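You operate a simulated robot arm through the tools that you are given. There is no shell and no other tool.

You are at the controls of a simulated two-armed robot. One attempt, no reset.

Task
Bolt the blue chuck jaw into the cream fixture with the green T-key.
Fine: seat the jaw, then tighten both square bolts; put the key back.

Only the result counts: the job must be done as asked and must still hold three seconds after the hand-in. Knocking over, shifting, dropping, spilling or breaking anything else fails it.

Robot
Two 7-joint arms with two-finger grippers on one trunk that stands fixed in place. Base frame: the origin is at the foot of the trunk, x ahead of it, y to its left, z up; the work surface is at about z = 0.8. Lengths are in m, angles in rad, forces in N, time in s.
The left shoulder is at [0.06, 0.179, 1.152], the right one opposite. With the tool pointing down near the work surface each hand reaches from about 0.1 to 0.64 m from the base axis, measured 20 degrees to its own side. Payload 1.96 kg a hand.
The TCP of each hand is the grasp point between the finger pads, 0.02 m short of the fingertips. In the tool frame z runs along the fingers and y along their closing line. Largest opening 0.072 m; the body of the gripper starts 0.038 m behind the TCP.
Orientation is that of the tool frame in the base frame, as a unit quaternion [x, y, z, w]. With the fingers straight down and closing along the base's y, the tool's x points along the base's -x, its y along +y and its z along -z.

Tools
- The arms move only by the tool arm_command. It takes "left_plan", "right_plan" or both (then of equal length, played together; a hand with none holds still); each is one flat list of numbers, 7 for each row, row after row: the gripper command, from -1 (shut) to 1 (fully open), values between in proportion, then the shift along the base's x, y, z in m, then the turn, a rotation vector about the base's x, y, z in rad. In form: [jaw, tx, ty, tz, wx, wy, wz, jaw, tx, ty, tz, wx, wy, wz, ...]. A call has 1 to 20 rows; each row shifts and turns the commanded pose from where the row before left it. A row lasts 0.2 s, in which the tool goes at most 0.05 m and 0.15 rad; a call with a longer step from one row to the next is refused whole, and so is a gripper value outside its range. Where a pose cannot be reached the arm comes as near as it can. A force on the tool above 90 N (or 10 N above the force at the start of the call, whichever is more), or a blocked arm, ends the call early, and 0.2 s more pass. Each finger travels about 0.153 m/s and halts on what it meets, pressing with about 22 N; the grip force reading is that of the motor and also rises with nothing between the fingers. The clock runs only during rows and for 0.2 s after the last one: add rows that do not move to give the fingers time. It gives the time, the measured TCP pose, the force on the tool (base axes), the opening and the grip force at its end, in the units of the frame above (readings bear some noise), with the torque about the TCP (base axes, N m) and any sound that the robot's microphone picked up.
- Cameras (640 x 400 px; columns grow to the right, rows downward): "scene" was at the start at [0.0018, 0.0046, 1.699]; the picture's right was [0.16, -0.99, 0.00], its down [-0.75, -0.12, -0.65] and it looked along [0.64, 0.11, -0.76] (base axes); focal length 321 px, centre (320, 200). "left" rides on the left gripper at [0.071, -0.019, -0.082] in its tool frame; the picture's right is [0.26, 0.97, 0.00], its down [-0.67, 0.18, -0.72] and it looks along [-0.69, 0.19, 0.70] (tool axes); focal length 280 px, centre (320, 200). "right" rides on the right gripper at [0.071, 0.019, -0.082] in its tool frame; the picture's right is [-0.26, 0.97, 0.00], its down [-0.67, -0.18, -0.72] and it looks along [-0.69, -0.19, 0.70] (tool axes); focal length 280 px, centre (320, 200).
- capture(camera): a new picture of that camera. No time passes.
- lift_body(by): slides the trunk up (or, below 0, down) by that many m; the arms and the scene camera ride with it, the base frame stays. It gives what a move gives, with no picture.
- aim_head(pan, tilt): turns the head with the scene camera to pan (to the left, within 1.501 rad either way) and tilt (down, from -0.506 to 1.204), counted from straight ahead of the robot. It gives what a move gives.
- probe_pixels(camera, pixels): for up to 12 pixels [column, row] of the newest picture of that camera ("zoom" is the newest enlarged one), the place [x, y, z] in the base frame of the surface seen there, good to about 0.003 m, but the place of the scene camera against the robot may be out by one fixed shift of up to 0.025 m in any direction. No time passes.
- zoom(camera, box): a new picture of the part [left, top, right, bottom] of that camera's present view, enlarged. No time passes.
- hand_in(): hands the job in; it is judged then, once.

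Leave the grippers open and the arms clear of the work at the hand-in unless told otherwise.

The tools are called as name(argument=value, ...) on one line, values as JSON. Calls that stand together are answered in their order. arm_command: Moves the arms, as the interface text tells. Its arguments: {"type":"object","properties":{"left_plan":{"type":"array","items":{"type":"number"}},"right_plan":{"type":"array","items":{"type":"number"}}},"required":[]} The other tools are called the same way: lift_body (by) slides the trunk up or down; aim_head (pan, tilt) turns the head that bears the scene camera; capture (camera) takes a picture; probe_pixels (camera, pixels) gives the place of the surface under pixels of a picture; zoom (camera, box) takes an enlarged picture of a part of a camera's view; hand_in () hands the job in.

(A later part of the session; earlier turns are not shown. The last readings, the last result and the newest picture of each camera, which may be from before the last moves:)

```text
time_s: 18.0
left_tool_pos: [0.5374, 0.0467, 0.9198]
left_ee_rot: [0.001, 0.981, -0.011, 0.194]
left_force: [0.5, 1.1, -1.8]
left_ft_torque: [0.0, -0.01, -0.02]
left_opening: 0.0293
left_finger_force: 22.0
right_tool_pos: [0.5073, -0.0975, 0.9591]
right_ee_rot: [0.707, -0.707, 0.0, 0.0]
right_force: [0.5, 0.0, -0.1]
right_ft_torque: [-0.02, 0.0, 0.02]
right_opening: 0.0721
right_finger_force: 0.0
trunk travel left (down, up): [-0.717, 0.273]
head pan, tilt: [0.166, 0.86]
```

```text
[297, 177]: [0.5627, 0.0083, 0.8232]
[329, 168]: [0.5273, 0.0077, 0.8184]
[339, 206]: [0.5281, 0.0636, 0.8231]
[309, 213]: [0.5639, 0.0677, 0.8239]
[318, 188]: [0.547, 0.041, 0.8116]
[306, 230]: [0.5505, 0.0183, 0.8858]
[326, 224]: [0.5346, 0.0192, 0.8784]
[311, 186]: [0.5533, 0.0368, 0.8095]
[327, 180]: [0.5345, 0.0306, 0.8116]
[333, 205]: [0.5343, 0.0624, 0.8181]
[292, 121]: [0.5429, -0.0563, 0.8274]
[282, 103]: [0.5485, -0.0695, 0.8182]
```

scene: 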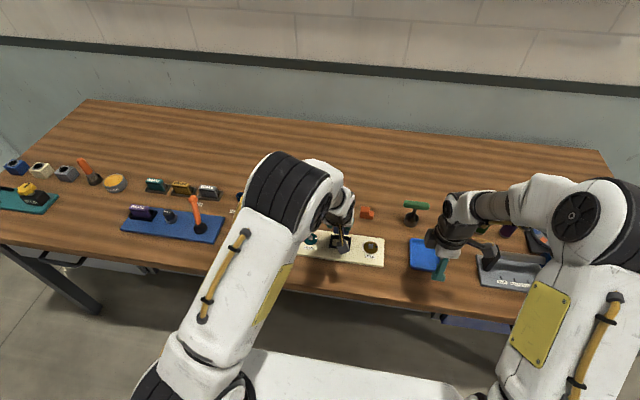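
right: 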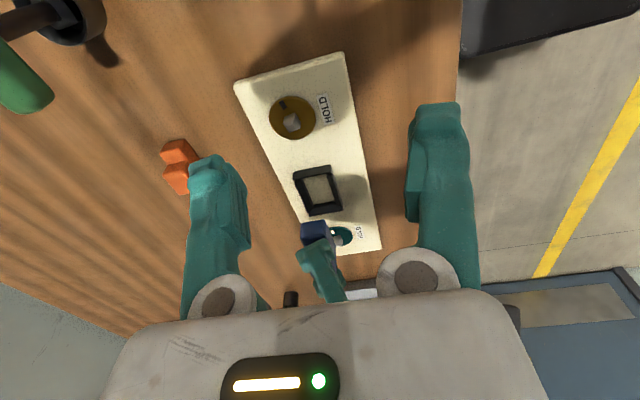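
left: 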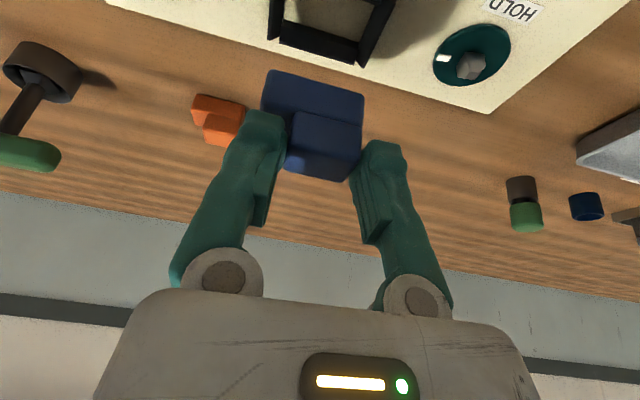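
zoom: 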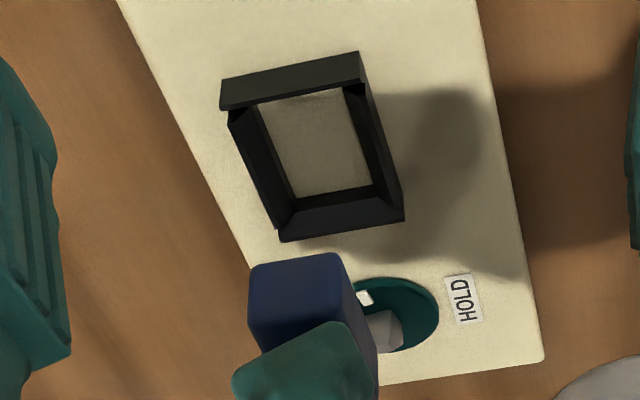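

Both cameras put the frame centre near (0.5445, 0.0395), and the held jaw's centre is about (0.5445, 0.040). I'll lower to TCP z≈0.874, just above the rim, and look again.

arm_command(left_plan=[-1, 0, 0, -0.015, 0, 0, 0, -1, 0, 0, -0.015, 0, 0, 0, -1, 0, 0, -0.016, 0, 0, 0, -1, 0, 0, 0, 0, 0, 0])

zoom(camera="right", box=[270, 150, 370, 260])

zoom(camera="left", box=[216, 20, 424, 150])

```text
time_s: 19.0
left_tool_pos: [0.5388, 0.0468, 0.8755]
left_ee_rot: [0.0, 0.981, -0.01, 0.195]
left_force: [0.0, 0.7, -2.0]
left_ft_torque: [0.02, 0.0, 0.02]
left_opening: 0.0291
left_finger_force: 21.9
right_tool_pos: [0.5072, -0.0976, 0.9581]
right_ee_rot: [-0.707, 0.707, 0.0, 0.0]
right_force: [-0.3, 0.2, -0.6]
right_ft_torque: [-0.01, -0.04, 0.01]
right_opening: 0.0722
right_finger_force: 0.1
trunk travel left (down, up): [-0.717, 0.273]
head pan, tilt: [0.166, 0.86]
```

```text
3.64 times, centred on (320, 205) of right
```

zoom: 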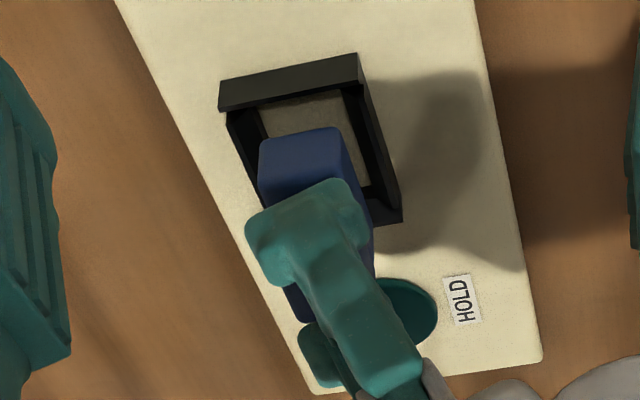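

```text
3.08 times, centred on (320, 85) of left
```

zoom: 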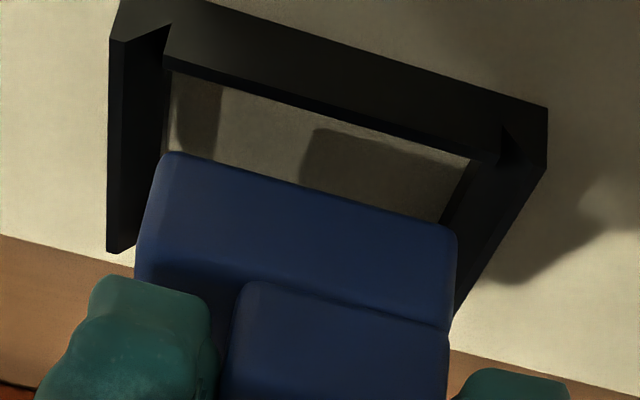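

The jaw sits centred between the frame walls in both pictures. I'll go down in small steps and watch the force.

arm_command(left_plan=[-1, 0, 0, -0.003, 0, 0, 0, -1, 0, 0, -0.003, 0, 0, 0, -1, 0, 0, -0.003, 0, 0, 0])

zoom(camera="left", box=[216, 20, 424, 150])

```text
time_s: 19.8
left_tool_pos: [0.5372, 0.0463, 0.8656]
left_ee_rot: [0.001, 0.981, -0.009, 0.194]
left_force: [0.5, -0.1, -2.3]
left_ft_torque: [-0.02, 0.0, -0.02]
left_opening: 0.0294
left_finger_force: 22.2
right_tool_pos: [0.5066, -0.0969, 0.9573]
right_ee_rot: [0.707, -0.707, 0.0, -0.001]
right_force: [-0.1, -0.5, 0.3]
right_ft_torque: [0.03, -0.01, 0.01]
right_opening: 0.0721
right_finger_force: 0.1
trunk travel left (down, up): [-0.717, 0.273]
head pan, tilt: [0.166, 0.86]
```

```text
3.08 times, centred on (320, 85) of left
```

zoom: 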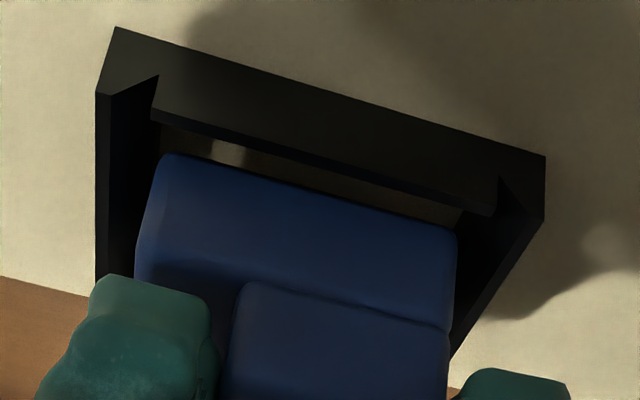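

Still no contact (force is weight only), and the jaw is inside the funnel. I'll continue down gently.

arm_command(left_plan=[-1, 0, 0, -0.002, 0, 0, 0, -1, 0, 0, -0.002, 0, 0, 0, -1, 0, 0, -0.002, 0, 0, 0])

zoom(camera="left", box=[216, 20, 424, 150])

zoom(camera="right", box=[290, 150, 350, 220])

```text
time_s: 20.6
left_tool_pos: [0.5374, 0.0469, 0.8609]
left_ee_rot: [0.001, 0.981, -0.01, 0.195]
left_force: [1.0, 0.5, -2.6]
left_ft_torque: [0.01, -0.03, -0.02]
left_opening: 0.0294
left_finger_force: 21.9
right_tool_pos: [0.5072, -0.0969, 0.9585]
right_ee_rot: [0.707, -0.707, 0.0, 0.001]
right_force: [0.4, 0.0, 0.2]
right_ft_torque: [0.03, -0.02, 0.02]
right_opening: 0.072
right_finger_force: 0.1
trunk travel left (down, up): [-0.717, 0.273]
head pan, tilt: [0.166, 0.86]
```

```text
3.08 times, centred on (320, 85) of left
```

zoom: 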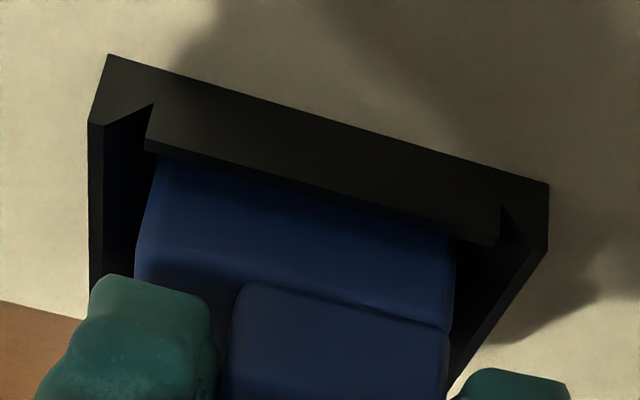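

```text
5.71 times, centred on (320, 185) of right
```

zoom: 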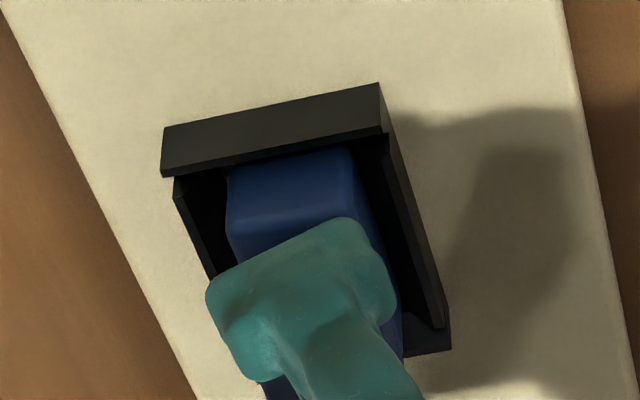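

Still only the weight is showing. I'll keep going down in 1.5 mm steps until contact shows.

arm_command(left_plan=[-1, 0, 0, -0.0015, 0, 0, 0, -1, 0, 0, -0.0015, 0, 0, 0, -1, 0, 0, -0.001, 0, 0, 0])

```text
time_s: 21.4
left_tool_pos: [0.5371, 0.0467, 0.8581]
left_ee_rot: [0.002, 0.981, -0.01, 0.196]
left_force: [0.2, 2.1, 9.2]
left_ft_torque: [-0.02, 0.09, -0.01]
left_opening: 0.0294
left_finger_force: 22.0
right_tool_pos: [0.5053, -0.0971, 0.9584]
right_ee_rot: [0.707, -0.707, 0.0, -0.001]
right_force: [0.2, -0.7, -1.1]
right_ft_torque: [0.0, -0.01, 0.04]
right_opening: 0.0721
right_finger_force: 0.0
trunk travel left (down, up): [-0.717, 0.273]
head pan, tilt: [0.166, 0.86]
```

Contact now: the force has gone to +9 N at TCP z 0.858, so the jaw base is about 0.813. I'll look at both views to check that it's sitting flat on the floor.

zoom(camera="left", box=[216, 20, 424, 150])

zoom(camera="right", box=[290, 150, 350, 220])

probe_pixels(camera="zoom", pixels=[[240, 180], [340, 160], [240, 220], [330, 205], [290, 190], [280, 140], [370, 130], [200, 150]])

```text
3.08 times, centred on (320, 85) of left
```

zoom: 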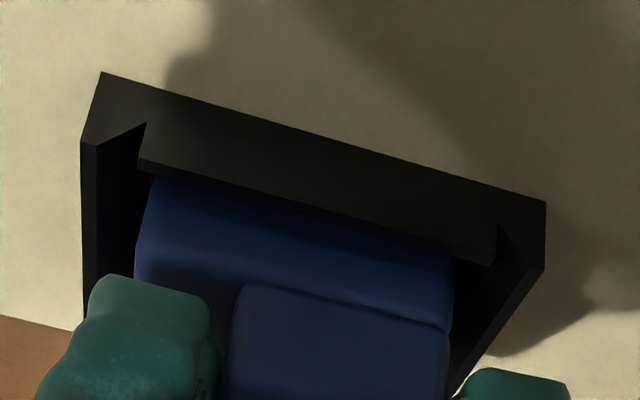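

```text
5.71 times, centred on (320, 185) of right
```

zoom: 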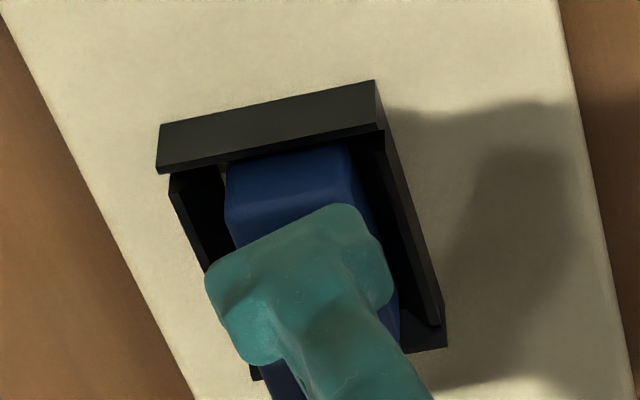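

```text
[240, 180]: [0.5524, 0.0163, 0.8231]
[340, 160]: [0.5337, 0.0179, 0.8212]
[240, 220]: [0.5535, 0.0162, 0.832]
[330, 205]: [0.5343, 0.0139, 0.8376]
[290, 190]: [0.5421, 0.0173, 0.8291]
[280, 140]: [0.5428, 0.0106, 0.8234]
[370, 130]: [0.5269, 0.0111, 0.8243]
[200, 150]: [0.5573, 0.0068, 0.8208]
```

The low step now reads z≈0.832, which puts the base near 0.812, the floor level. I'll press down another millimetre to confirm it is seated, then release.

arm_command(left_plan=[-1, 0, 0, -0.001, 0, 0, 0, -1, 0, 0, -0.001, 0, 0, 0])

```text
time_s: 22.0
left_tool_pos: [0.5381, 0.0469, 0.8552]
left_ee_rot: [0.001, 0.98, -0.01, 0.197]
left_force: [1.7, 2.2, 16.1]
left_ft_torque: [0.07, -0.14, 0.04]
left_opening: 0.0292
left_finger_force: 22.5
right_tool_pos: [0.5044, -0.0982, 0.9597]
right_ee_rot: [-0.707, 0.707, 0.0, 0.001]
right_force: [-0.2, -0.2, 0.0]
right_ft_torque: [-0.01, 0.03, 0.02]
right_opening: 0.0722
right_finger_force: 0.1
trunk travel left (down, up): [-0.717, 0.273]
head pan, tilt: [0.166, 0.86]
```

Force is at 16 N and the TCP is starting to slip down over the jaw. I'll open the fingers slightly, rise, then open fully and look.

arm_command(left_plan=[0.0, 0, 0, 0.001, 0, 0, 0, 0.0, 0, 0, 0.004, 0, 0, 0, 0.2, 0, 0, 0.015, 0, 0, 0, 0.5, 0, 0, 0.025, 0, 0, 0, 1, 0, 0, 0.03, 0, 0, 0])

capture(camera="left")

capture(camera="right")

zoom(camera="right", box=[270, 130, 370, 230])

```text
time_s: 23.2
left_tool_pos: [0.5372, 0.0477, 0.9292]
left_ee_rot: [0.001, 0.981, -0.011, 0.195]
left_force: [-0.2, 0.4, -0.9]
left_ft_torque: [0.04, 0.03, 0.03]
left_opening: 0.072
left_finger_force: 0.2
right_tool_pos: [0.5061, -0.0972, 0.9584]
right_ee_rot: [-0.707, 0.707, 0.0, 0.001]
right_force: [0.6, 0.5, 0.7]
right_ft_torque: [-0.02, -0.01, -0.01]
right_opening: 0.0723
right_finger_force: 0.1
trunk travel left (down, up): [-0.717, 0.273]
head pan, tilt: [0.166, 0.86]
```

```text
taken
```

left: 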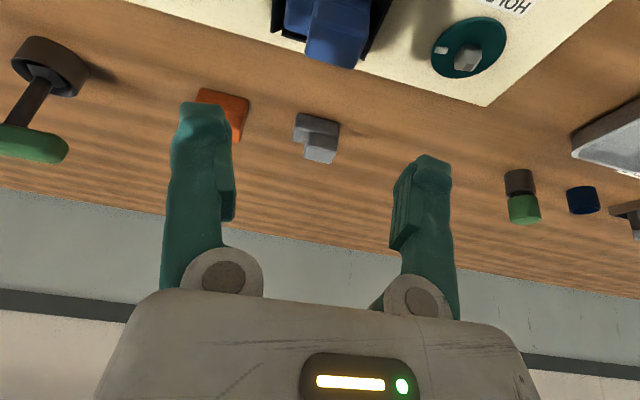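

```text
taken
```

right: 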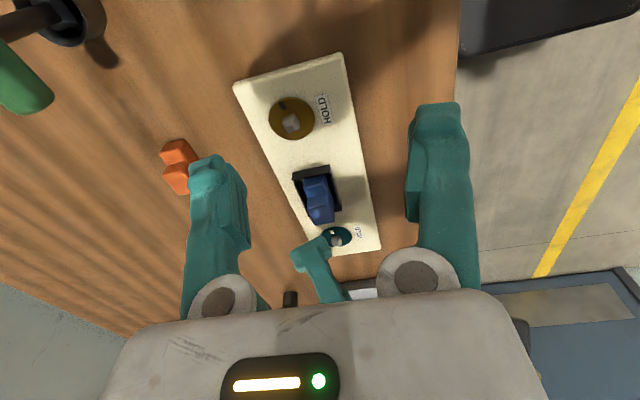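

```text
4.00 times, centred on (320, 180) of right
```

zoom: 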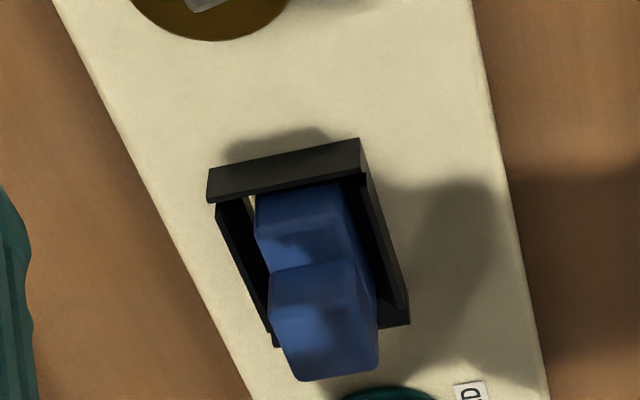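

Released. I'll probe the jaw's top faces to check that it's flat and fully down: expected low ≈0.832, tall ≈0.8485.

probe_pixels(camera="zoom", pixels=[[275, 240], [340, 230], [270, 225], [300, 250], [295, 300], [350, 290], [300, 365], [365, 355], [330, 330], [310, 195], [248, 205], [375, 260]])

zoom(camera="left", box=[248, 0, 408, 100])

probe_pixels(camera="zoom", pixels=[[180, 130], [170, 100], [250, 230], [420, 260], [260, 160], [430, 190], [340, 200], [330, 240], [300, 50], [200, 40], [420, 100], [120, 120]])

```text
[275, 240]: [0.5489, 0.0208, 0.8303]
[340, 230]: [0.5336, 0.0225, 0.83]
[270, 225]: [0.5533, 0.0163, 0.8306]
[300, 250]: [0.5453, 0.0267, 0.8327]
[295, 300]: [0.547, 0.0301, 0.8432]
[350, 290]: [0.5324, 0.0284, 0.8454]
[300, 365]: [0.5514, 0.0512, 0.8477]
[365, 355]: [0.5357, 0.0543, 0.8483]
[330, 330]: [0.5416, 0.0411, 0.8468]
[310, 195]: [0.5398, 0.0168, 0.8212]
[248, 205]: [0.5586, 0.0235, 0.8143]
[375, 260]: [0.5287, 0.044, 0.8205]
```

```text
4.00 times, centred on (328, 50) of left
```

zoom: 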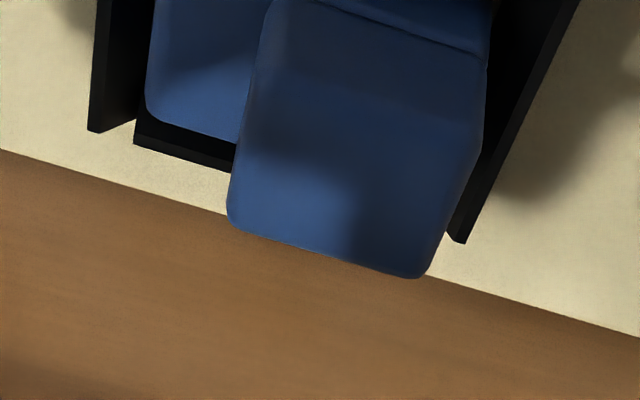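

```text
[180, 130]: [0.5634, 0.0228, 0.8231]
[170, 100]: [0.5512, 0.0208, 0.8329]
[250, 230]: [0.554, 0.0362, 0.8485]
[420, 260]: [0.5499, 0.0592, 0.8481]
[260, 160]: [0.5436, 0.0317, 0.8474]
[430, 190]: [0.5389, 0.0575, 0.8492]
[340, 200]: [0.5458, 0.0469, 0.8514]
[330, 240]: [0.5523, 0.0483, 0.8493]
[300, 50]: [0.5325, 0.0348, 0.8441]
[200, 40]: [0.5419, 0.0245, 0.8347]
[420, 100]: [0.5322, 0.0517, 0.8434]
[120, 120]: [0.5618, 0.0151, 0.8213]
```

The jaw is flat and fully seated: tall top ≈0.8485, base ≈0.812, lying within the frame. Next I'll take the left hand back to its own side. The right hand goes toward the T-key, keeping yaw 90° and tilting its fingers forward.

arm_command(left_plan=[1, -0.01, 0.035, 0.02, 0, 0, 0, 1, -0.02, 0.04, 0.015, 0, 0, 0, 1, -0.02, 0.04, 0.01, 0, 0, 0, 1, -0.02, 0.04, 0.01, 0, 0, 0], right_plan=[1, 0.015, -0.018, 0.01, 0, 0, 0, 1, 0.02, -0.018, 0.01, 0, -0.13, 0, 1, 0.02, -0.018, 0, 0, -0.13, 0, 1, 0.025, -0.017, 0, 0, -0.13, 0])

capture(camera="right")

capture(camera="scene")

```text
time_s: 24.2
left_tool_pos: [0.4652, 0.2008, 0.9857]
left_ee_rot: [0.002, 0.981, -0.01, 0.195]
left_force: [-0.5, -0.1, 0.3]
left_ft_torque: [-0.02, 0.0, -0.02]
left_opening: 0.0721
left_finger_force: 0.1
right_tool_pos: [0.5844, -0.1686, 0.9804]
right_ee_rot: [-0.693, 0.694, -0.137, 0.138]
right_force: [0.6, 0.1, 0.0]
right_ft_torque: [0.01, 0.0, 0.01]
right_opening: 0.072
right_finger_force: 0.1
trunk travel left (down, up): [-0.717, 0.273]
head pan, tilt: [0.166, 0.86]
```

```text
taken
```

right: 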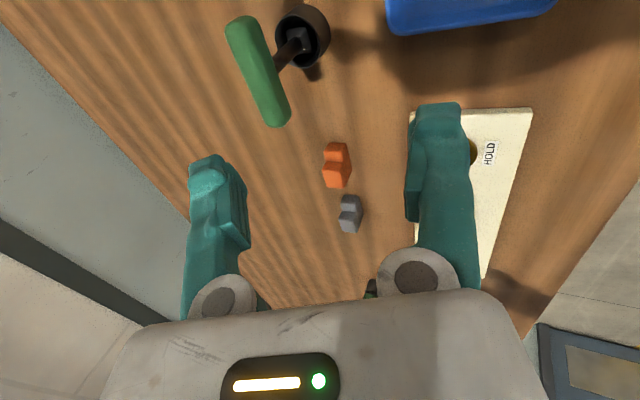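

```text
taken
```

scene: 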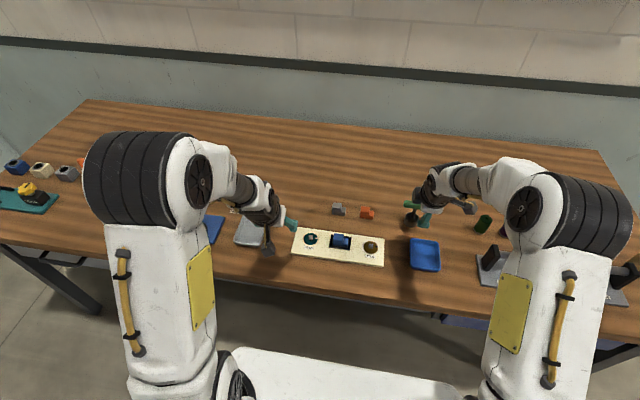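

The key shows at about (265,60) in the right camera, with the cup at (303,35). I'll zoom and probe it.

zoom(camera="right", box=[210, 0, 350, 140])

probe_pixels(camera="zoom", pixels=[[150, 90], [200, 180], [250, 270], [265, 340], [130, 65], [180, 250], [290, 210], [310, 175], [330, 60], [400, 50], [350, 120], [380, 10]])

```text
2.86 times, centred on (280, 70) of right
```

zoom: 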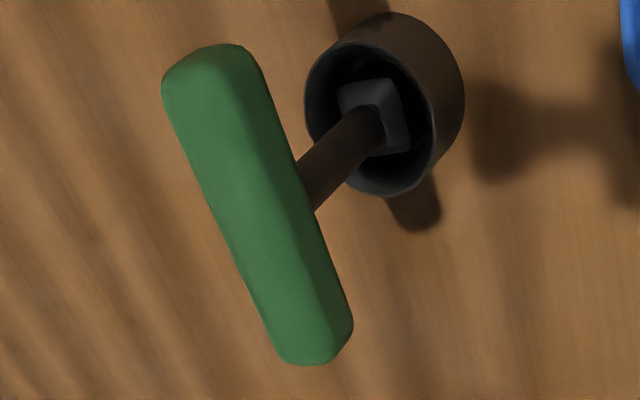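

```text
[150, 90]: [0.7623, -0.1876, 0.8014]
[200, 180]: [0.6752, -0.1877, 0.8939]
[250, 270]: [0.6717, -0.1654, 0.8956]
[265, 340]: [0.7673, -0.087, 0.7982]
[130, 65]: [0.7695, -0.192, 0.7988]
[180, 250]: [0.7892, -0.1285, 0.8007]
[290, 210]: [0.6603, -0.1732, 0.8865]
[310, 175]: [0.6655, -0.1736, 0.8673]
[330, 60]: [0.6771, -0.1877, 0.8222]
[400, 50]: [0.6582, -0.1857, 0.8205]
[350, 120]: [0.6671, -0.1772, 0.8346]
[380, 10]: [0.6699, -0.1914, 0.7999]
```

The handle is a rounded bar. I'll probe across its section and along its length to get the centre and size.

probe_pixels(camera="zoom", pixels=[[215, 213], [225, 212], [240, 209], [255, 206], [270, 204], [280, 202], [292, 200], [185, 80], [230, 60], [285, 340], [320, 350], [340, 325]])

probe_pixels(camera="right", pixels=[[303, 12], [325, 40], [310, 62], [282, 35], [303, 40], [320, 60], [298, 48], [288, 58]])

```text
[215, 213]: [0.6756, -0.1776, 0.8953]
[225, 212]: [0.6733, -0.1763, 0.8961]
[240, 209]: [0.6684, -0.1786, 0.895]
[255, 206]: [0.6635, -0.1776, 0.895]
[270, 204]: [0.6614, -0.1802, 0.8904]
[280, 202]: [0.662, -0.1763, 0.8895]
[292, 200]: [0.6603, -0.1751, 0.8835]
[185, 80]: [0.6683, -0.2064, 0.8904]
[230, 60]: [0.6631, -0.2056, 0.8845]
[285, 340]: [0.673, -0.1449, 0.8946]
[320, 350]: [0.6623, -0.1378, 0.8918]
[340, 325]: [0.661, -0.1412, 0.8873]
```

```text
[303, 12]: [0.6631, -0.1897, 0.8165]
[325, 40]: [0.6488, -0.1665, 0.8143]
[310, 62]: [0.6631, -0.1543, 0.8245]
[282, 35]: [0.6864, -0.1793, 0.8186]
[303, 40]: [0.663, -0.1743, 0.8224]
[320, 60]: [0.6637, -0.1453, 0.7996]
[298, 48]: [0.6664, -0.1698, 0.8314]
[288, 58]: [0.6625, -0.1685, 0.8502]
```

The handle spans y −0.207 to −0.137, x 0.660–0.677 and z 0.878–0.8955. The shaft runs below it to the cup rim at z≈0.823, on an axis near (0.668, −0.170). I can't reach it straight down, so I'll take the key by its shaft from the front, with the tool tilted 45° and closing along y. First I'll back off and re-orient the right hand in free air.

arm_command(right_plan=[1, -0.03, 0, 0.005, 0, 0.13, 0, 1, -0.03, 0, 0.005, 0, 0.13, 0, 1, -0.03, 0, 0.005, 0, 0.13, 0, 1, 0, 0, 0, 0, 0, -0.1428, 1, 0, 0, 0, 0, 0, -0.1428, 1, 0, 0, 0, 0, 0, -0.1428, 1, 0, 0, 0, 0, 0, -0.1428, 1, 0, 0, 0, 0, 0, -0.1428, 1, 0, 0, 0, 0, 0, -0.1428, 1, 0, 0, 0, 0, 0, -0.1428, 1, 0, 0, 0, 0, 0, -0.1428, 1, 0, 0, 0, 0, 0, -0.1428, 1, 0, 0, 0, 0, 0, -0.1428, 1, 0, 0, 0, 0, 0, -0.1428, 1, 0.012, 0, -0.01, 0, -0.131, 0, 1, 0.012, 0, -0.01, 0, -0.131, 0, 1, 0.012, 0, -0.01, 0, -0.131, 0, 1, 0.012, 0, -0.01, 0, -0.131, 0, 1, 0.012, 0, -0.01, 0, -0.131, 0, 1, 0.012, 0, -0.01, 0, -0.131, 0])

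capture(camera="right")

capture(camera="scene")

```text
time_s: 28.4
left_tool_pos: [0.4671, 0.2004, 0.9849]
left_ee_rot: [0.002, 0.981, -0.011, 0.194]
left_force: [-0.2, 0.2, 0.3]
left_ft_torque: [-0.02, 0.01, 0.02]
left_opening: 0.072
left_finger_force: 0.1
right_tool_pos: [0.5674, -0.1669, 0.9344]
right_ee_rot: [-0.001, 0.924, 0.0, 0.383]
right_force: [0.0, -0.4, 0.3]
right_ft_torque: [0.01, 0.0, -0.02]
right_opening: 0.0722
right_finger_force: 0.0
trunk travel left (down, up): [-0.717, 0.273]
head pan, tilt: [0.166, 0.86]
```

```text
taken
```

right: 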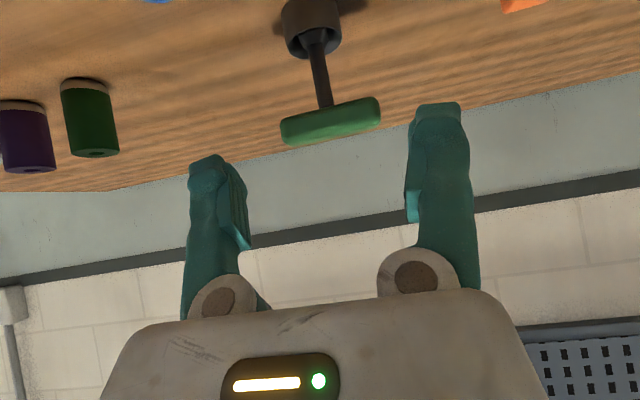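

```text
taken
```

scene: 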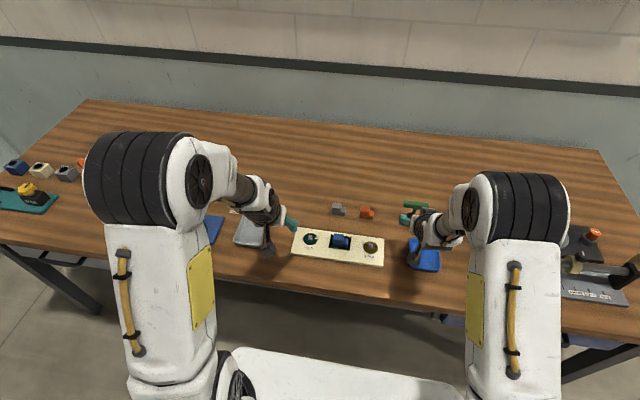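

The tilt is 45° and the shaft now shows plainly at about (320,75). I'll zoom and measure the shaft, handle and cup from the front.

zoom(camera="right", box=[250, 0, 410, 150])

probe_pixels(camera="right", pixels=[[314, 60], [322, 60], [328, 60], [320, 85], [325, 85], [330, 100], [290, 132], [330, 125], [374, 112], [290, 25], [315, 30], [338, 35]])

probe_pixels(camera="zoom", pixels=[[270, 200], [290, 270], [225, 140], [240, 150], [262, 150], [255, 200], [285, 200], [285, 280], [310, 280], [130, 350], [330, 300], [500, 280]])

```text
2.67 times, centred on (330, 75) of right
```

zoom: 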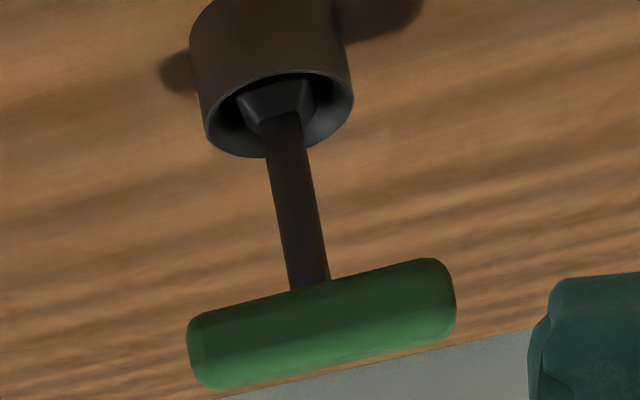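

```text
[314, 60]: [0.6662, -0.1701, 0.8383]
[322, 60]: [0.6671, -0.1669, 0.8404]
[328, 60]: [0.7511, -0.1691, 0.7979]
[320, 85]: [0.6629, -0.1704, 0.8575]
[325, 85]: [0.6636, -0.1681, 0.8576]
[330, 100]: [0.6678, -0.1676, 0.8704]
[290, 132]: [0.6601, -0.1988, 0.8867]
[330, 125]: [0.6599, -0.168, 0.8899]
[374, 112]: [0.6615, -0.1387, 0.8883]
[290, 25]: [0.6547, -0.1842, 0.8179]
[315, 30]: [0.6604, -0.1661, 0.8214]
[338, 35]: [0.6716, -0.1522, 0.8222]
```

```text
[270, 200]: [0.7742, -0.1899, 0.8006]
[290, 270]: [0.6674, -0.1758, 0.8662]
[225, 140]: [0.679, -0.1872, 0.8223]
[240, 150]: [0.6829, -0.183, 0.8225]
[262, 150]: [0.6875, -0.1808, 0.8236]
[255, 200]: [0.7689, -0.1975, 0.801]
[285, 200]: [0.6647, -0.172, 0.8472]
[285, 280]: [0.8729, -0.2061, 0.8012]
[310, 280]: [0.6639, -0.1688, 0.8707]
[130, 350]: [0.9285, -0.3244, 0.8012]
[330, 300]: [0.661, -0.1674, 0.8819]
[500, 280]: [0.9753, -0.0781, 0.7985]
```

The shaft axis is about (0.670, −0.1695), roughly 12 mm thick. Before moving in, I'll check the neighbouring cylinders and the tray edge, then go to a pre-grasp point in front of the shaft at z≈0.856.

probe_pixels(camera="right", pixels=[[90, 120], [115, 120], [25, 140], [155, 0], [205, 160], [440, 110]])

arm_command(right_plan=[1, 0.012, -0.001, -0.02, 0, 0, 0, 1, 0.012, -0.001, -0.02, 0, 0, 0, 1, 0.012, -0.001, -0.02, 0, 0, 0, 1, 0.007, 0, -0.018, 0, 0, 0, 1, 0, 0, 0, 0, 0, 0])

capture(camera="right")

```text
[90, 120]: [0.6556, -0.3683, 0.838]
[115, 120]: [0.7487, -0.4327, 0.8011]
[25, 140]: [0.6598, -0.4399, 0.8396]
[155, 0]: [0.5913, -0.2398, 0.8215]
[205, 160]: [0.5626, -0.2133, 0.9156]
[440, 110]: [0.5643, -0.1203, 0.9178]
```

```text
time_s: 29.6
left_tool_pos: [0.4669, 0.2008, 0.9845]
left_ee_rot: [0.001, 0.981, -0.01, 0.195]
left_force: [-0.4, -0.6, 0.3]
left_ft_torque: [-0.03, -0.01, 0.02]
left_opening: 0.0719
left_finger_force: 0.2
right_tool_pos: [0.6103, -0.1704, 0.8562]
right_ee_rot: [0.0, 0.923, -0.001, 0.384]
right_force: [-1.0, -0.4, 0.1]
right_ft_torque: [0.02, -0.02, -0.02]
right_opening: 0.0719
right_finger_force: 0.0
trunk travel left (down, up): [-0.717, 0.273]
head pan, tilt: [0.166, 0.86]
```

```text
taken
```

right: 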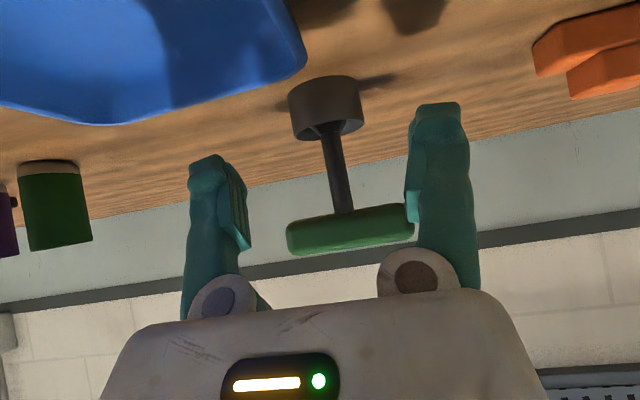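

The tray edge (z≈0.82) and the neighbours are clear. I'll probe the shaft once more from here to centre on it before sliding in.

probe_pixels(camera="right", pixels=[[332, 150], [337, 150], [342, 150], [340, 180], [346, 190], [335, 140], [328, 122], [350, 230], [292, 240], [408, 225], [328, 125], [350, 205]])

zoom(camera="right", box=[270, 70, 430, 260])

```text
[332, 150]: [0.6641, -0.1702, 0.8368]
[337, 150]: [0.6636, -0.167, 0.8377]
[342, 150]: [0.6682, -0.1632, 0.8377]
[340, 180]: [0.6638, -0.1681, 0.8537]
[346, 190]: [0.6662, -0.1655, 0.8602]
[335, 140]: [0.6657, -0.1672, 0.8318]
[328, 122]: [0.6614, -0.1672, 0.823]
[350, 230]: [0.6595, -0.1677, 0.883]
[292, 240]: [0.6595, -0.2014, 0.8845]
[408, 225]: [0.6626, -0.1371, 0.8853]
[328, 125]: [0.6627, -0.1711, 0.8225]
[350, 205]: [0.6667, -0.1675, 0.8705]
```

```text
2.11 times, centred on (350, 165) of right
```

zoom: 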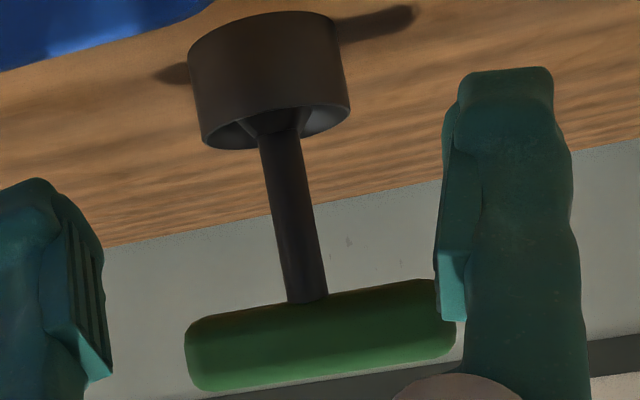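

The shaft is round, with its axis at about (0.6695, −0.168). I'll slide straight in to TCP (0.661, −0.168, 0.856), keeping the fingers under the handle.

arm_command(right_plan=[1, 0.013, 0.001, 0, 0, 0, 0, 1, 0.013, 0.001, 0, 0, 0, 0, 1, 0.0125, 0.0004, 0, 0, 0, 0, 1, 0.0125, 0, 0, 0, 0, 0, 1, 0, 0, 0, 0, 0, 0])

capture(camera="right")

```text
time_s: 30.8
left_tool_pos: [0.4657, 0.2004, 0.9843]
left_ee_rot: [0.001, 0.981, -0.01, 0.195]
left_force: [0.2, -0.1, 0.6]
left_ft_torque: [0.0, 0.0, -0.03]
left_opening: 0.0721
left_finger_force: 0.1
right_tool_pos: [0.6604, -0.1675, 0.856]
right_ee_rot: [-0.001, 0.924, 0.0, 0.384]
right_force: [-0.5, 0.7, 0.8]
right_ft_torque: [-0.01, -0.03, 0.04]
right_opening: 0.0721
right_finger_force: 0.1
trunk travel left (down, up): [-0.717, 0.273]
head pan, tilt: [0.166, 0.86]
```

```text
taken
```

right: 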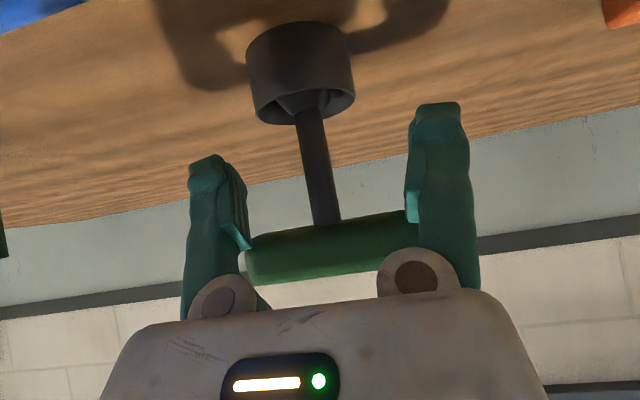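

The shaft is between the pads, and the fingers pass in front of and below the handle. I'll close on it now.

arm_command(right_plan=[0.0, 0, 0, 0, 0, 0, 0, -0.4, 0, 0, 0, 0, 0, 0, -1, 0, 0, 0, 0, 0, 0, -1, 0, 0, 0, 0, 0, 0])

capture(camera="right")

```text
time_s: 31.8
left_tool_pos: [0.4658, 0.2011, 0.9854]
left_ee_rot: [0.0, 0.981, -0.01, 0.195]
left_force: [-0.5, -0.3, 0.2]
left_ft_torque: [-0.01, -0.01, -0.02]
left_opening: 0.0721
left_finger_force: 0.1
right_tool_pos: [0.6607, -0.1689, 0.8565]
right_ee_rot: [-0.001, 0.924, 0.0, 0.383]
right_force: [0.3, -0.6, 0.9]
right_ft_torque: [0.05, 0.02, 0.03]
right_opening: 0.0108
right_finger_force: 22.3
trunk travel left (down, up): [-0.717, 0.273]
head pan, tilt: [0.166, 0.86]
```

```text
taken
```

right: 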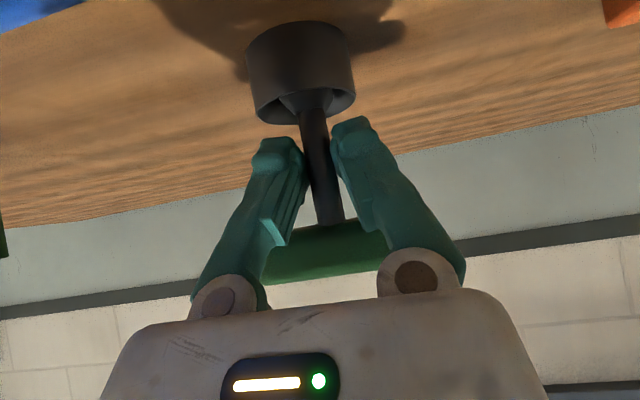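

It gripped the shaft at 10.8 mm opening with 22 N, and the cup hasn't moved. I'll lift straight up 0.07 m.

arm_command(right_plan=[-1, 0, 0, 0.01, 0, 0, 0, -1, 0, 0, 0.015, 0, 0, 0, -1, 0, 0, 0.02, 0, 0, 0, -1, 0, 0, 0.025, 0, 0, 0, -1, 0, 0, 0, 0, 0, 0])

capture(camera="right")

zoom(camera="right", box=[240, 20, 400, 140])

zoom(camera="scene", box=[360, 180, 480, 280])

```text
time_s: 33.0
left_tool_pos: [0.4673, 0.2, 0.985]
left_ee_rot: [0.001, 0.981, -0.01, 0.194]
left_force: [0.0, 0.5, 0.2]
left_ft_torque: [-0.03, 0.01, 0.0]
left_opening: 0.0717
left_finger_force: 0.0
right_tool_pos: [0.6627, -0.168, 0.9255]
right_ee_rot: [0.0, 0.924, -0.001, 0.383]
right_force: [0.2, -1.0, -1.5]
right_ft_torque: [0.0, 0.03, -0.03]
right_opening: 0.0109
right_finger_force: 21.5
trunk travel left (down, up): [-0.717, 0.273]
head pan, tilt: [0.166, 0.86]
```

```text
taken
```

right: 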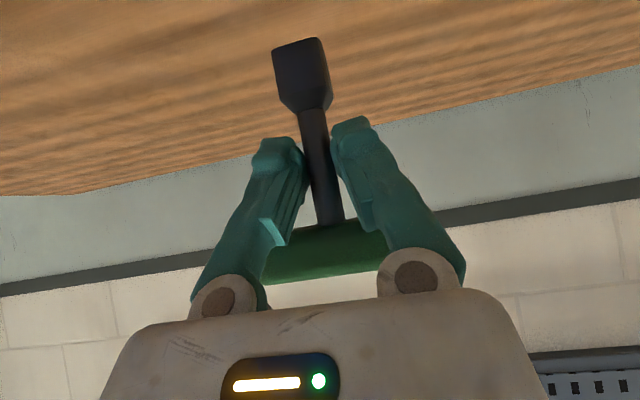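

```text
3.33 times, centred on (320, 80) of right
```

zoom: 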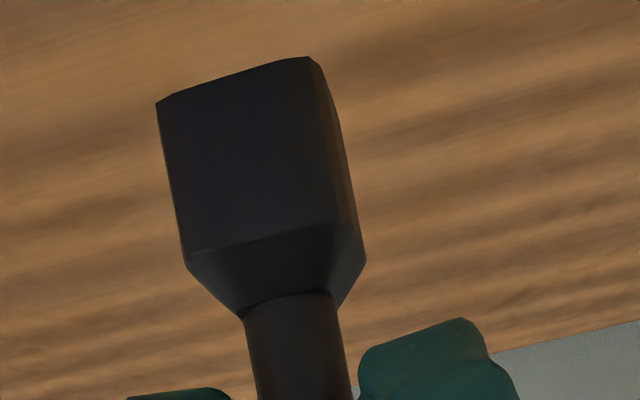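

```text
4.00 times, centred on (420, 230) of scene
```

zoom: 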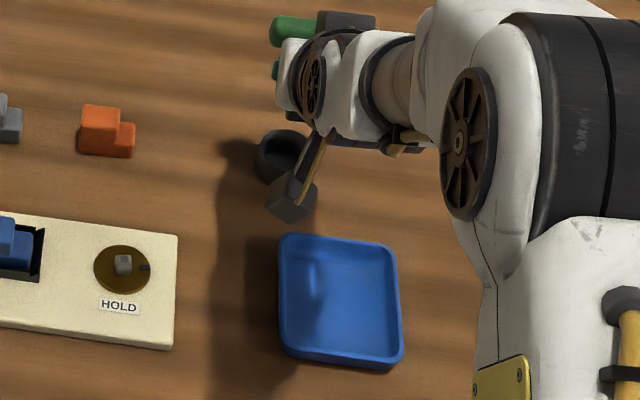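

The key came out cleanly and the cup stayed put. Its square socket block looks aligned with the base axes, like the handle. I'll probe the block to get its bottom height and centre relative to the TCP.

probe_pixels(camera="zoom", pixels=[[168, 112], [235, 92], [300, 68], [190, 250], [255, 235], [330, 225], [345, 180], [355, 250], [270, 300], [330, 300], [250, 160], [325, 110]])

probe_pixels(camera="right", pixels=[[320, 180], [325, 200], [310, 260], [340, 255], [300, 75]])

```text
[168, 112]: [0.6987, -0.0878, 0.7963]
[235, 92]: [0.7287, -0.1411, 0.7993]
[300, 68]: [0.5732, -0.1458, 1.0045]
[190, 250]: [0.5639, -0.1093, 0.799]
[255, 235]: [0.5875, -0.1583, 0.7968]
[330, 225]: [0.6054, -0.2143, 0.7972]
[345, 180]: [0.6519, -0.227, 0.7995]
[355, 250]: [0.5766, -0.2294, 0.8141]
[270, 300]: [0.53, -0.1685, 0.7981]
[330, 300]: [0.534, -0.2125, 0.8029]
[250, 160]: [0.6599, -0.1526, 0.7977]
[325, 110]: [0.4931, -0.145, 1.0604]
```

```text
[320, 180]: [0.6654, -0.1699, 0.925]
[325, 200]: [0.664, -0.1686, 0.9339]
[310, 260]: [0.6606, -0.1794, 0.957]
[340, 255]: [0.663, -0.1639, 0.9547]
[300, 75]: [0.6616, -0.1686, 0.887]
```

The newest zoom was the scene one, so those points were wrong. I'll probe the block again in the right camera's own pixels.

probe_pixels(camera="right", pixels=[[276, 54], [294, 49], [314, 42], [281, 92], [300, 89], [320, 86], [328, 74], [331, 93], [278, 70], [315, 65], [296, 65], [322, 55]])

```text
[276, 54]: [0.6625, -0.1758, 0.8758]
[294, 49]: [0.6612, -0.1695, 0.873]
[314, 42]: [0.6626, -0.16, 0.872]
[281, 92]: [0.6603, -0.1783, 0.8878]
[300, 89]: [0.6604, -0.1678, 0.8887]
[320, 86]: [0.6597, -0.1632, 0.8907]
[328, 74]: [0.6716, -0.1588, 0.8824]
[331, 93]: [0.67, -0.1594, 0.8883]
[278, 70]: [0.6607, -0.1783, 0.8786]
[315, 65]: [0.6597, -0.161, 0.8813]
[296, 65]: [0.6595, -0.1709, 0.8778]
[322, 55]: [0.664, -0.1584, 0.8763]
```

The socket block is 0.0195 m square with its bottom at TCP z − 0.054, and the key axis is at TCP + (0.008, −0.001). Now I'll bring the left hand, upright and yawed −90°, to a viewing spot on the left so it can watch the brown bolt.

arm_command(left_plan=[1, 0.0026, -0.0081, -0.0023, 0, 0.13, 0, 1, 0.0026, -0.0081, -0.0023, 0, 0.13, 0, 1, 0.0026, -0.0081, -0.0023, 0, 0.13, 0, 1, 0.0026, -0.0081, -0.0023, 0, 0, -0.1428, 1, 0.0026, -0.0081, -0.0023, 0, 0, -0.1428, 1, 0.0026, -0.0081, -0.0023, 0, 0, -0.1428, 1, 0.0026, -0.0081, -0.0023, 0, 0, -0.1428, 1, 0.0026, -0.0081, -0.0023, 0, 0, -0.1428, 1, 0.0026, -0.0081, -0.0023, 0, 0, -0.1428, 1, 0.0026, -0.0081, -0.0023, 0, 0, -0.1428, 1, 0.0026, -0.0081, -0.0023, 0, 0, -0.1428, 1, 0.0026, -0.0081, -0.0023, 0, 0, -0.1428, 1, 0.0026, -0.0081, -0.0023, 0, 0, -0.1428, 1, 0.0026, -0.0081, -0.0023, 0, 0, -0.1428])

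capture(camera="left")

capture(camera="scene")

```text
time_s: 36.0
left_tool_pos: [0.5048, 0.0869, 0.9515]
left_ee_rot: [0.708, 0.707, -0.008, -0.007]
left_force: [-0.2, 0.2, 0.3]
left_ft_torque: [0.01, -0.02, -0.02]
left_opening: 0.0718
left_finger_force: 0.0
right_tool_pos: [0.6617, -0.1678, 0.9253]
right_ee_rot: [0.001, 0.923, -0.002, 0.384]
right_force: [1.1, 0.2, -1.9]
right_ft_torque: [0.01, 0.02, -0.01]
right_opening: 0.0109
right_finger_force: 21.7
trunk travel left (down, up): [-0.717, 0.273]
head pan, tilt: [0.166, 0.86]
```

```text
taken
```

left: 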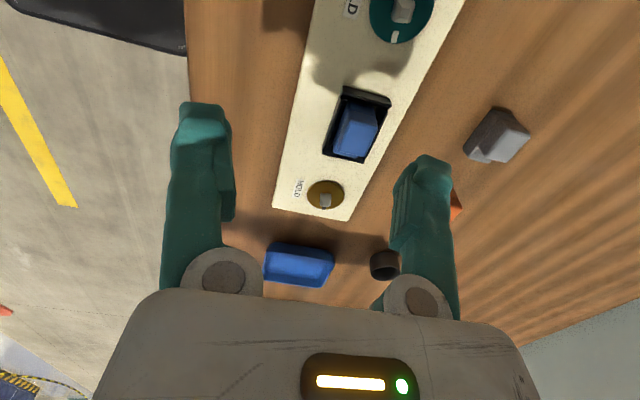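

```text
taken
```

scene: 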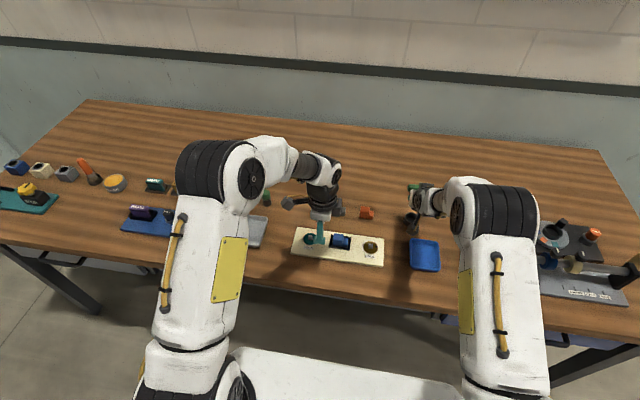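

The brown bolt shows at (325,195) in the left view. I'll zoom in to read the square's angle.

zoom(camera="left", box=[285, 170, 365, 220])

probe_pixels(camera="left", pixels=[[323, 206], [326, 205], [325, 198], [321, 200], [329, 201], [313, 185], [339, 186], [325, 181], [329, 206], [335, 202]])

```text
8.00 times, centred on (325, 195) of left
```

zoom: 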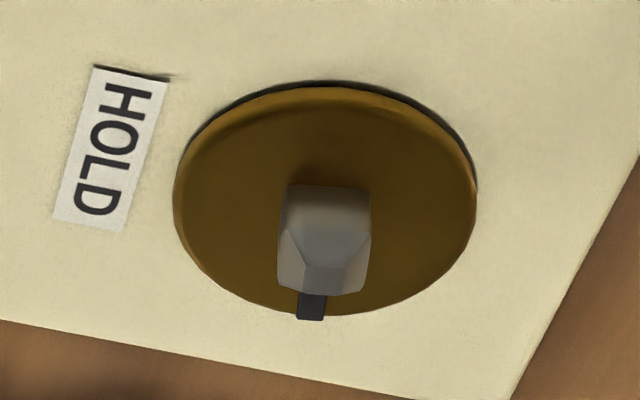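

```text
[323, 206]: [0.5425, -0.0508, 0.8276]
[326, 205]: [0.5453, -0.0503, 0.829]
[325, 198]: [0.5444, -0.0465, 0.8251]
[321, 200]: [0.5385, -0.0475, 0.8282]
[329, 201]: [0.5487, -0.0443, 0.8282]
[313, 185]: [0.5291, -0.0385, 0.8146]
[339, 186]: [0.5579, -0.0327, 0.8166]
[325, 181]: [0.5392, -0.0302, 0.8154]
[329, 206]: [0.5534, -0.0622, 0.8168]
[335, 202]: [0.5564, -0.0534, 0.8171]
```

The mark's angle reads differently from this side, so I want a sharper look at the square head itself before aligning the key.

zoom(camera="left", box=[308, 188, 348, 213])

zoom(camera="left", box=[360, 0, 440, 50])

```text
16.00 times, centred on (328, 200) of left
```

zoom: 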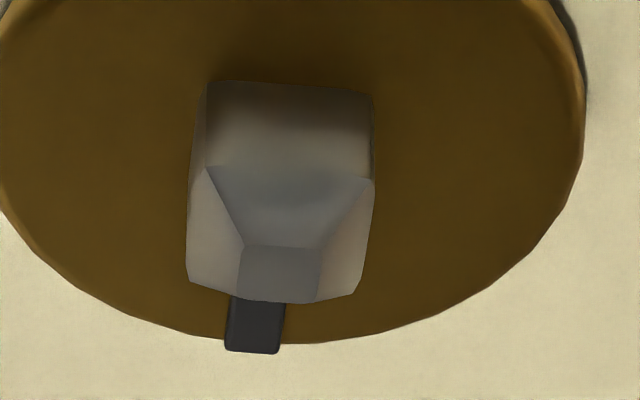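

```text
8.00 times, centred on (400, 25) of left
```

zoom: 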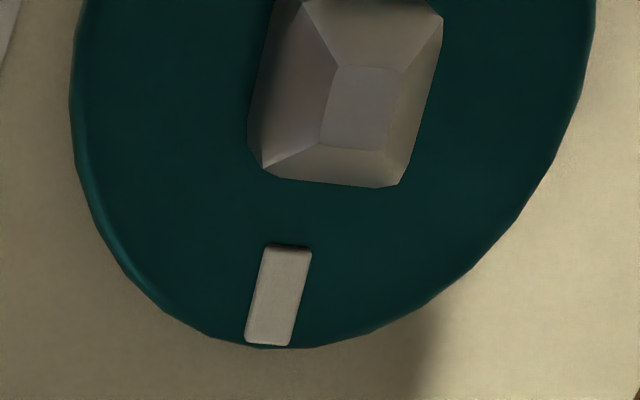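

Now the square is plain. Both heads are turned about +10° (counter-clockwise), and both marks point at about −80°. I'll average several probes on the brown bolt's top for its centre.

probe_pixels(camera="left", pixels=[[325, 204], [326, 204], [327, 204], [325, 205], [326, 205], [327, 205], [324, 206], [325, 206], [326, 206], [325.5, 205], [325, 205.5], [326.5, 205.5]])

probe_pixels(camera="left", pixels=[[404, 11], [405, 13], [403, 15], [407, 12], [405, 15], [401, 16], [404, 13], [406, 11], [402, 14], [405, 14], [403, 12], [406, 14]])

```text
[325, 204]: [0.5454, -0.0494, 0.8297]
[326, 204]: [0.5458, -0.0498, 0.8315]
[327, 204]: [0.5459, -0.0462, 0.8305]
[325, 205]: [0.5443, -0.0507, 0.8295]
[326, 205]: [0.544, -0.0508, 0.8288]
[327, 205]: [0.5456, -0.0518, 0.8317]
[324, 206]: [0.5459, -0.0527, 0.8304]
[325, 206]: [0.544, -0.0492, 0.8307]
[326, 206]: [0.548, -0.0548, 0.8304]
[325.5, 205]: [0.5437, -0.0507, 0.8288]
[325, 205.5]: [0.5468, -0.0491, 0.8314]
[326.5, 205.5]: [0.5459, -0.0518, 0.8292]
```

```text
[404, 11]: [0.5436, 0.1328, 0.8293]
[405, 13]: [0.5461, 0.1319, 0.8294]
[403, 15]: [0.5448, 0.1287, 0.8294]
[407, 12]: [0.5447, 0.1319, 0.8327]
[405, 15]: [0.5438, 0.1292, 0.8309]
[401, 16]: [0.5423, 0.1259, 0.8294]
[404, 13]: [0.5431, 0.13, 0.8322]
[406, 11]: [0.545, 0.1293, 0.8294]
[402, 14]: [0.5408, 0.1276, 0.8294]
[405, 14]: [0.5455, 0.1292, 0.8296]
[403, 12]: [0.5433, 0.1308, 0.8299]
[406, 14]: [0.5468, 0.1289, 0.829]
```

Brown bolt is at (0.5454, −0.0506) and teal at (0.5442, 0.1297), both tops at z≈0.830. Now I'll carry the key over the brown bolt while turning it +10° about the vertical, to hover with the socket bottom at about 0.86.

arm_command(right_plan=[-1, -0.02, 0.0195, 0.005, 0, 0, 0.03, -1, -0.0245, 0.0235, 0, 0, 0, 0.035, -1, -0.0245, 0.0235, 0, 0, 0, 0.035, -1, -0.0245, 0.0235, -0.004, 0, 0, 0.035, -1, -0.0245, 0.0235, -0.006, 0, 0, 0.035, -1, -0.0067, 0.0033, -0.006, 0, 0, 0.005, -1, 0, 0, 0, 0, 0, 0])

capture(camera="left")

capture(camera="right")

```text
time_s: 37.6
left_tool_pos: [0.5051, 0.0893, 0.9515]
left_ee_rot: [0.706, 0.708, -0.008, -0.007]
left_force: [1.0, 0.3, 0.8]
left_ft_torque: [0.04, 0.01, 0.02]
left_opening: 0.072
left_finger_force: 0.0
right_tool_pos: [0.5358, -0.0514, 0.9135]
right_ee_rot: [-0.081, 0.92, 0.033, 0.381]
right_force: [0.0, -0.8, -1.8]
right_ft_torque: [0.0, 0.02, -0.02]
right_opening: 0.0107
right_finger_force: 21.9
trunk travel left (down, up): [-0.717, 0.273]
head pan, tilt: [0.166, 0.86]
```

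```text
taken
```

left: 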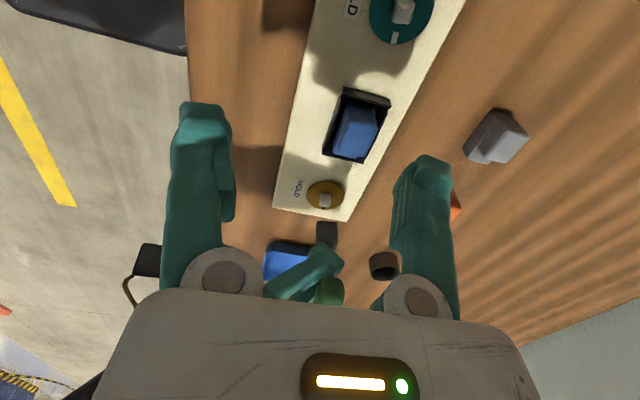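

```text
taken
```

right: 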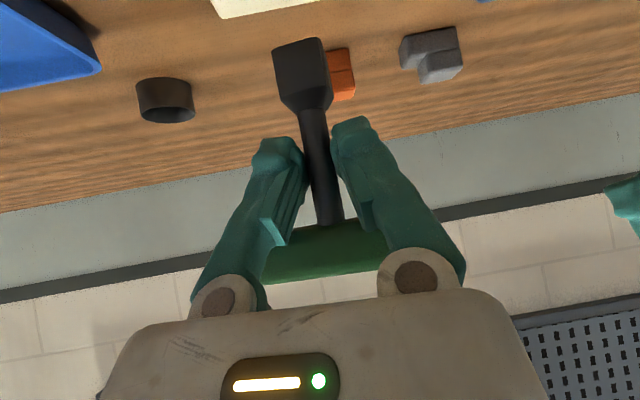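

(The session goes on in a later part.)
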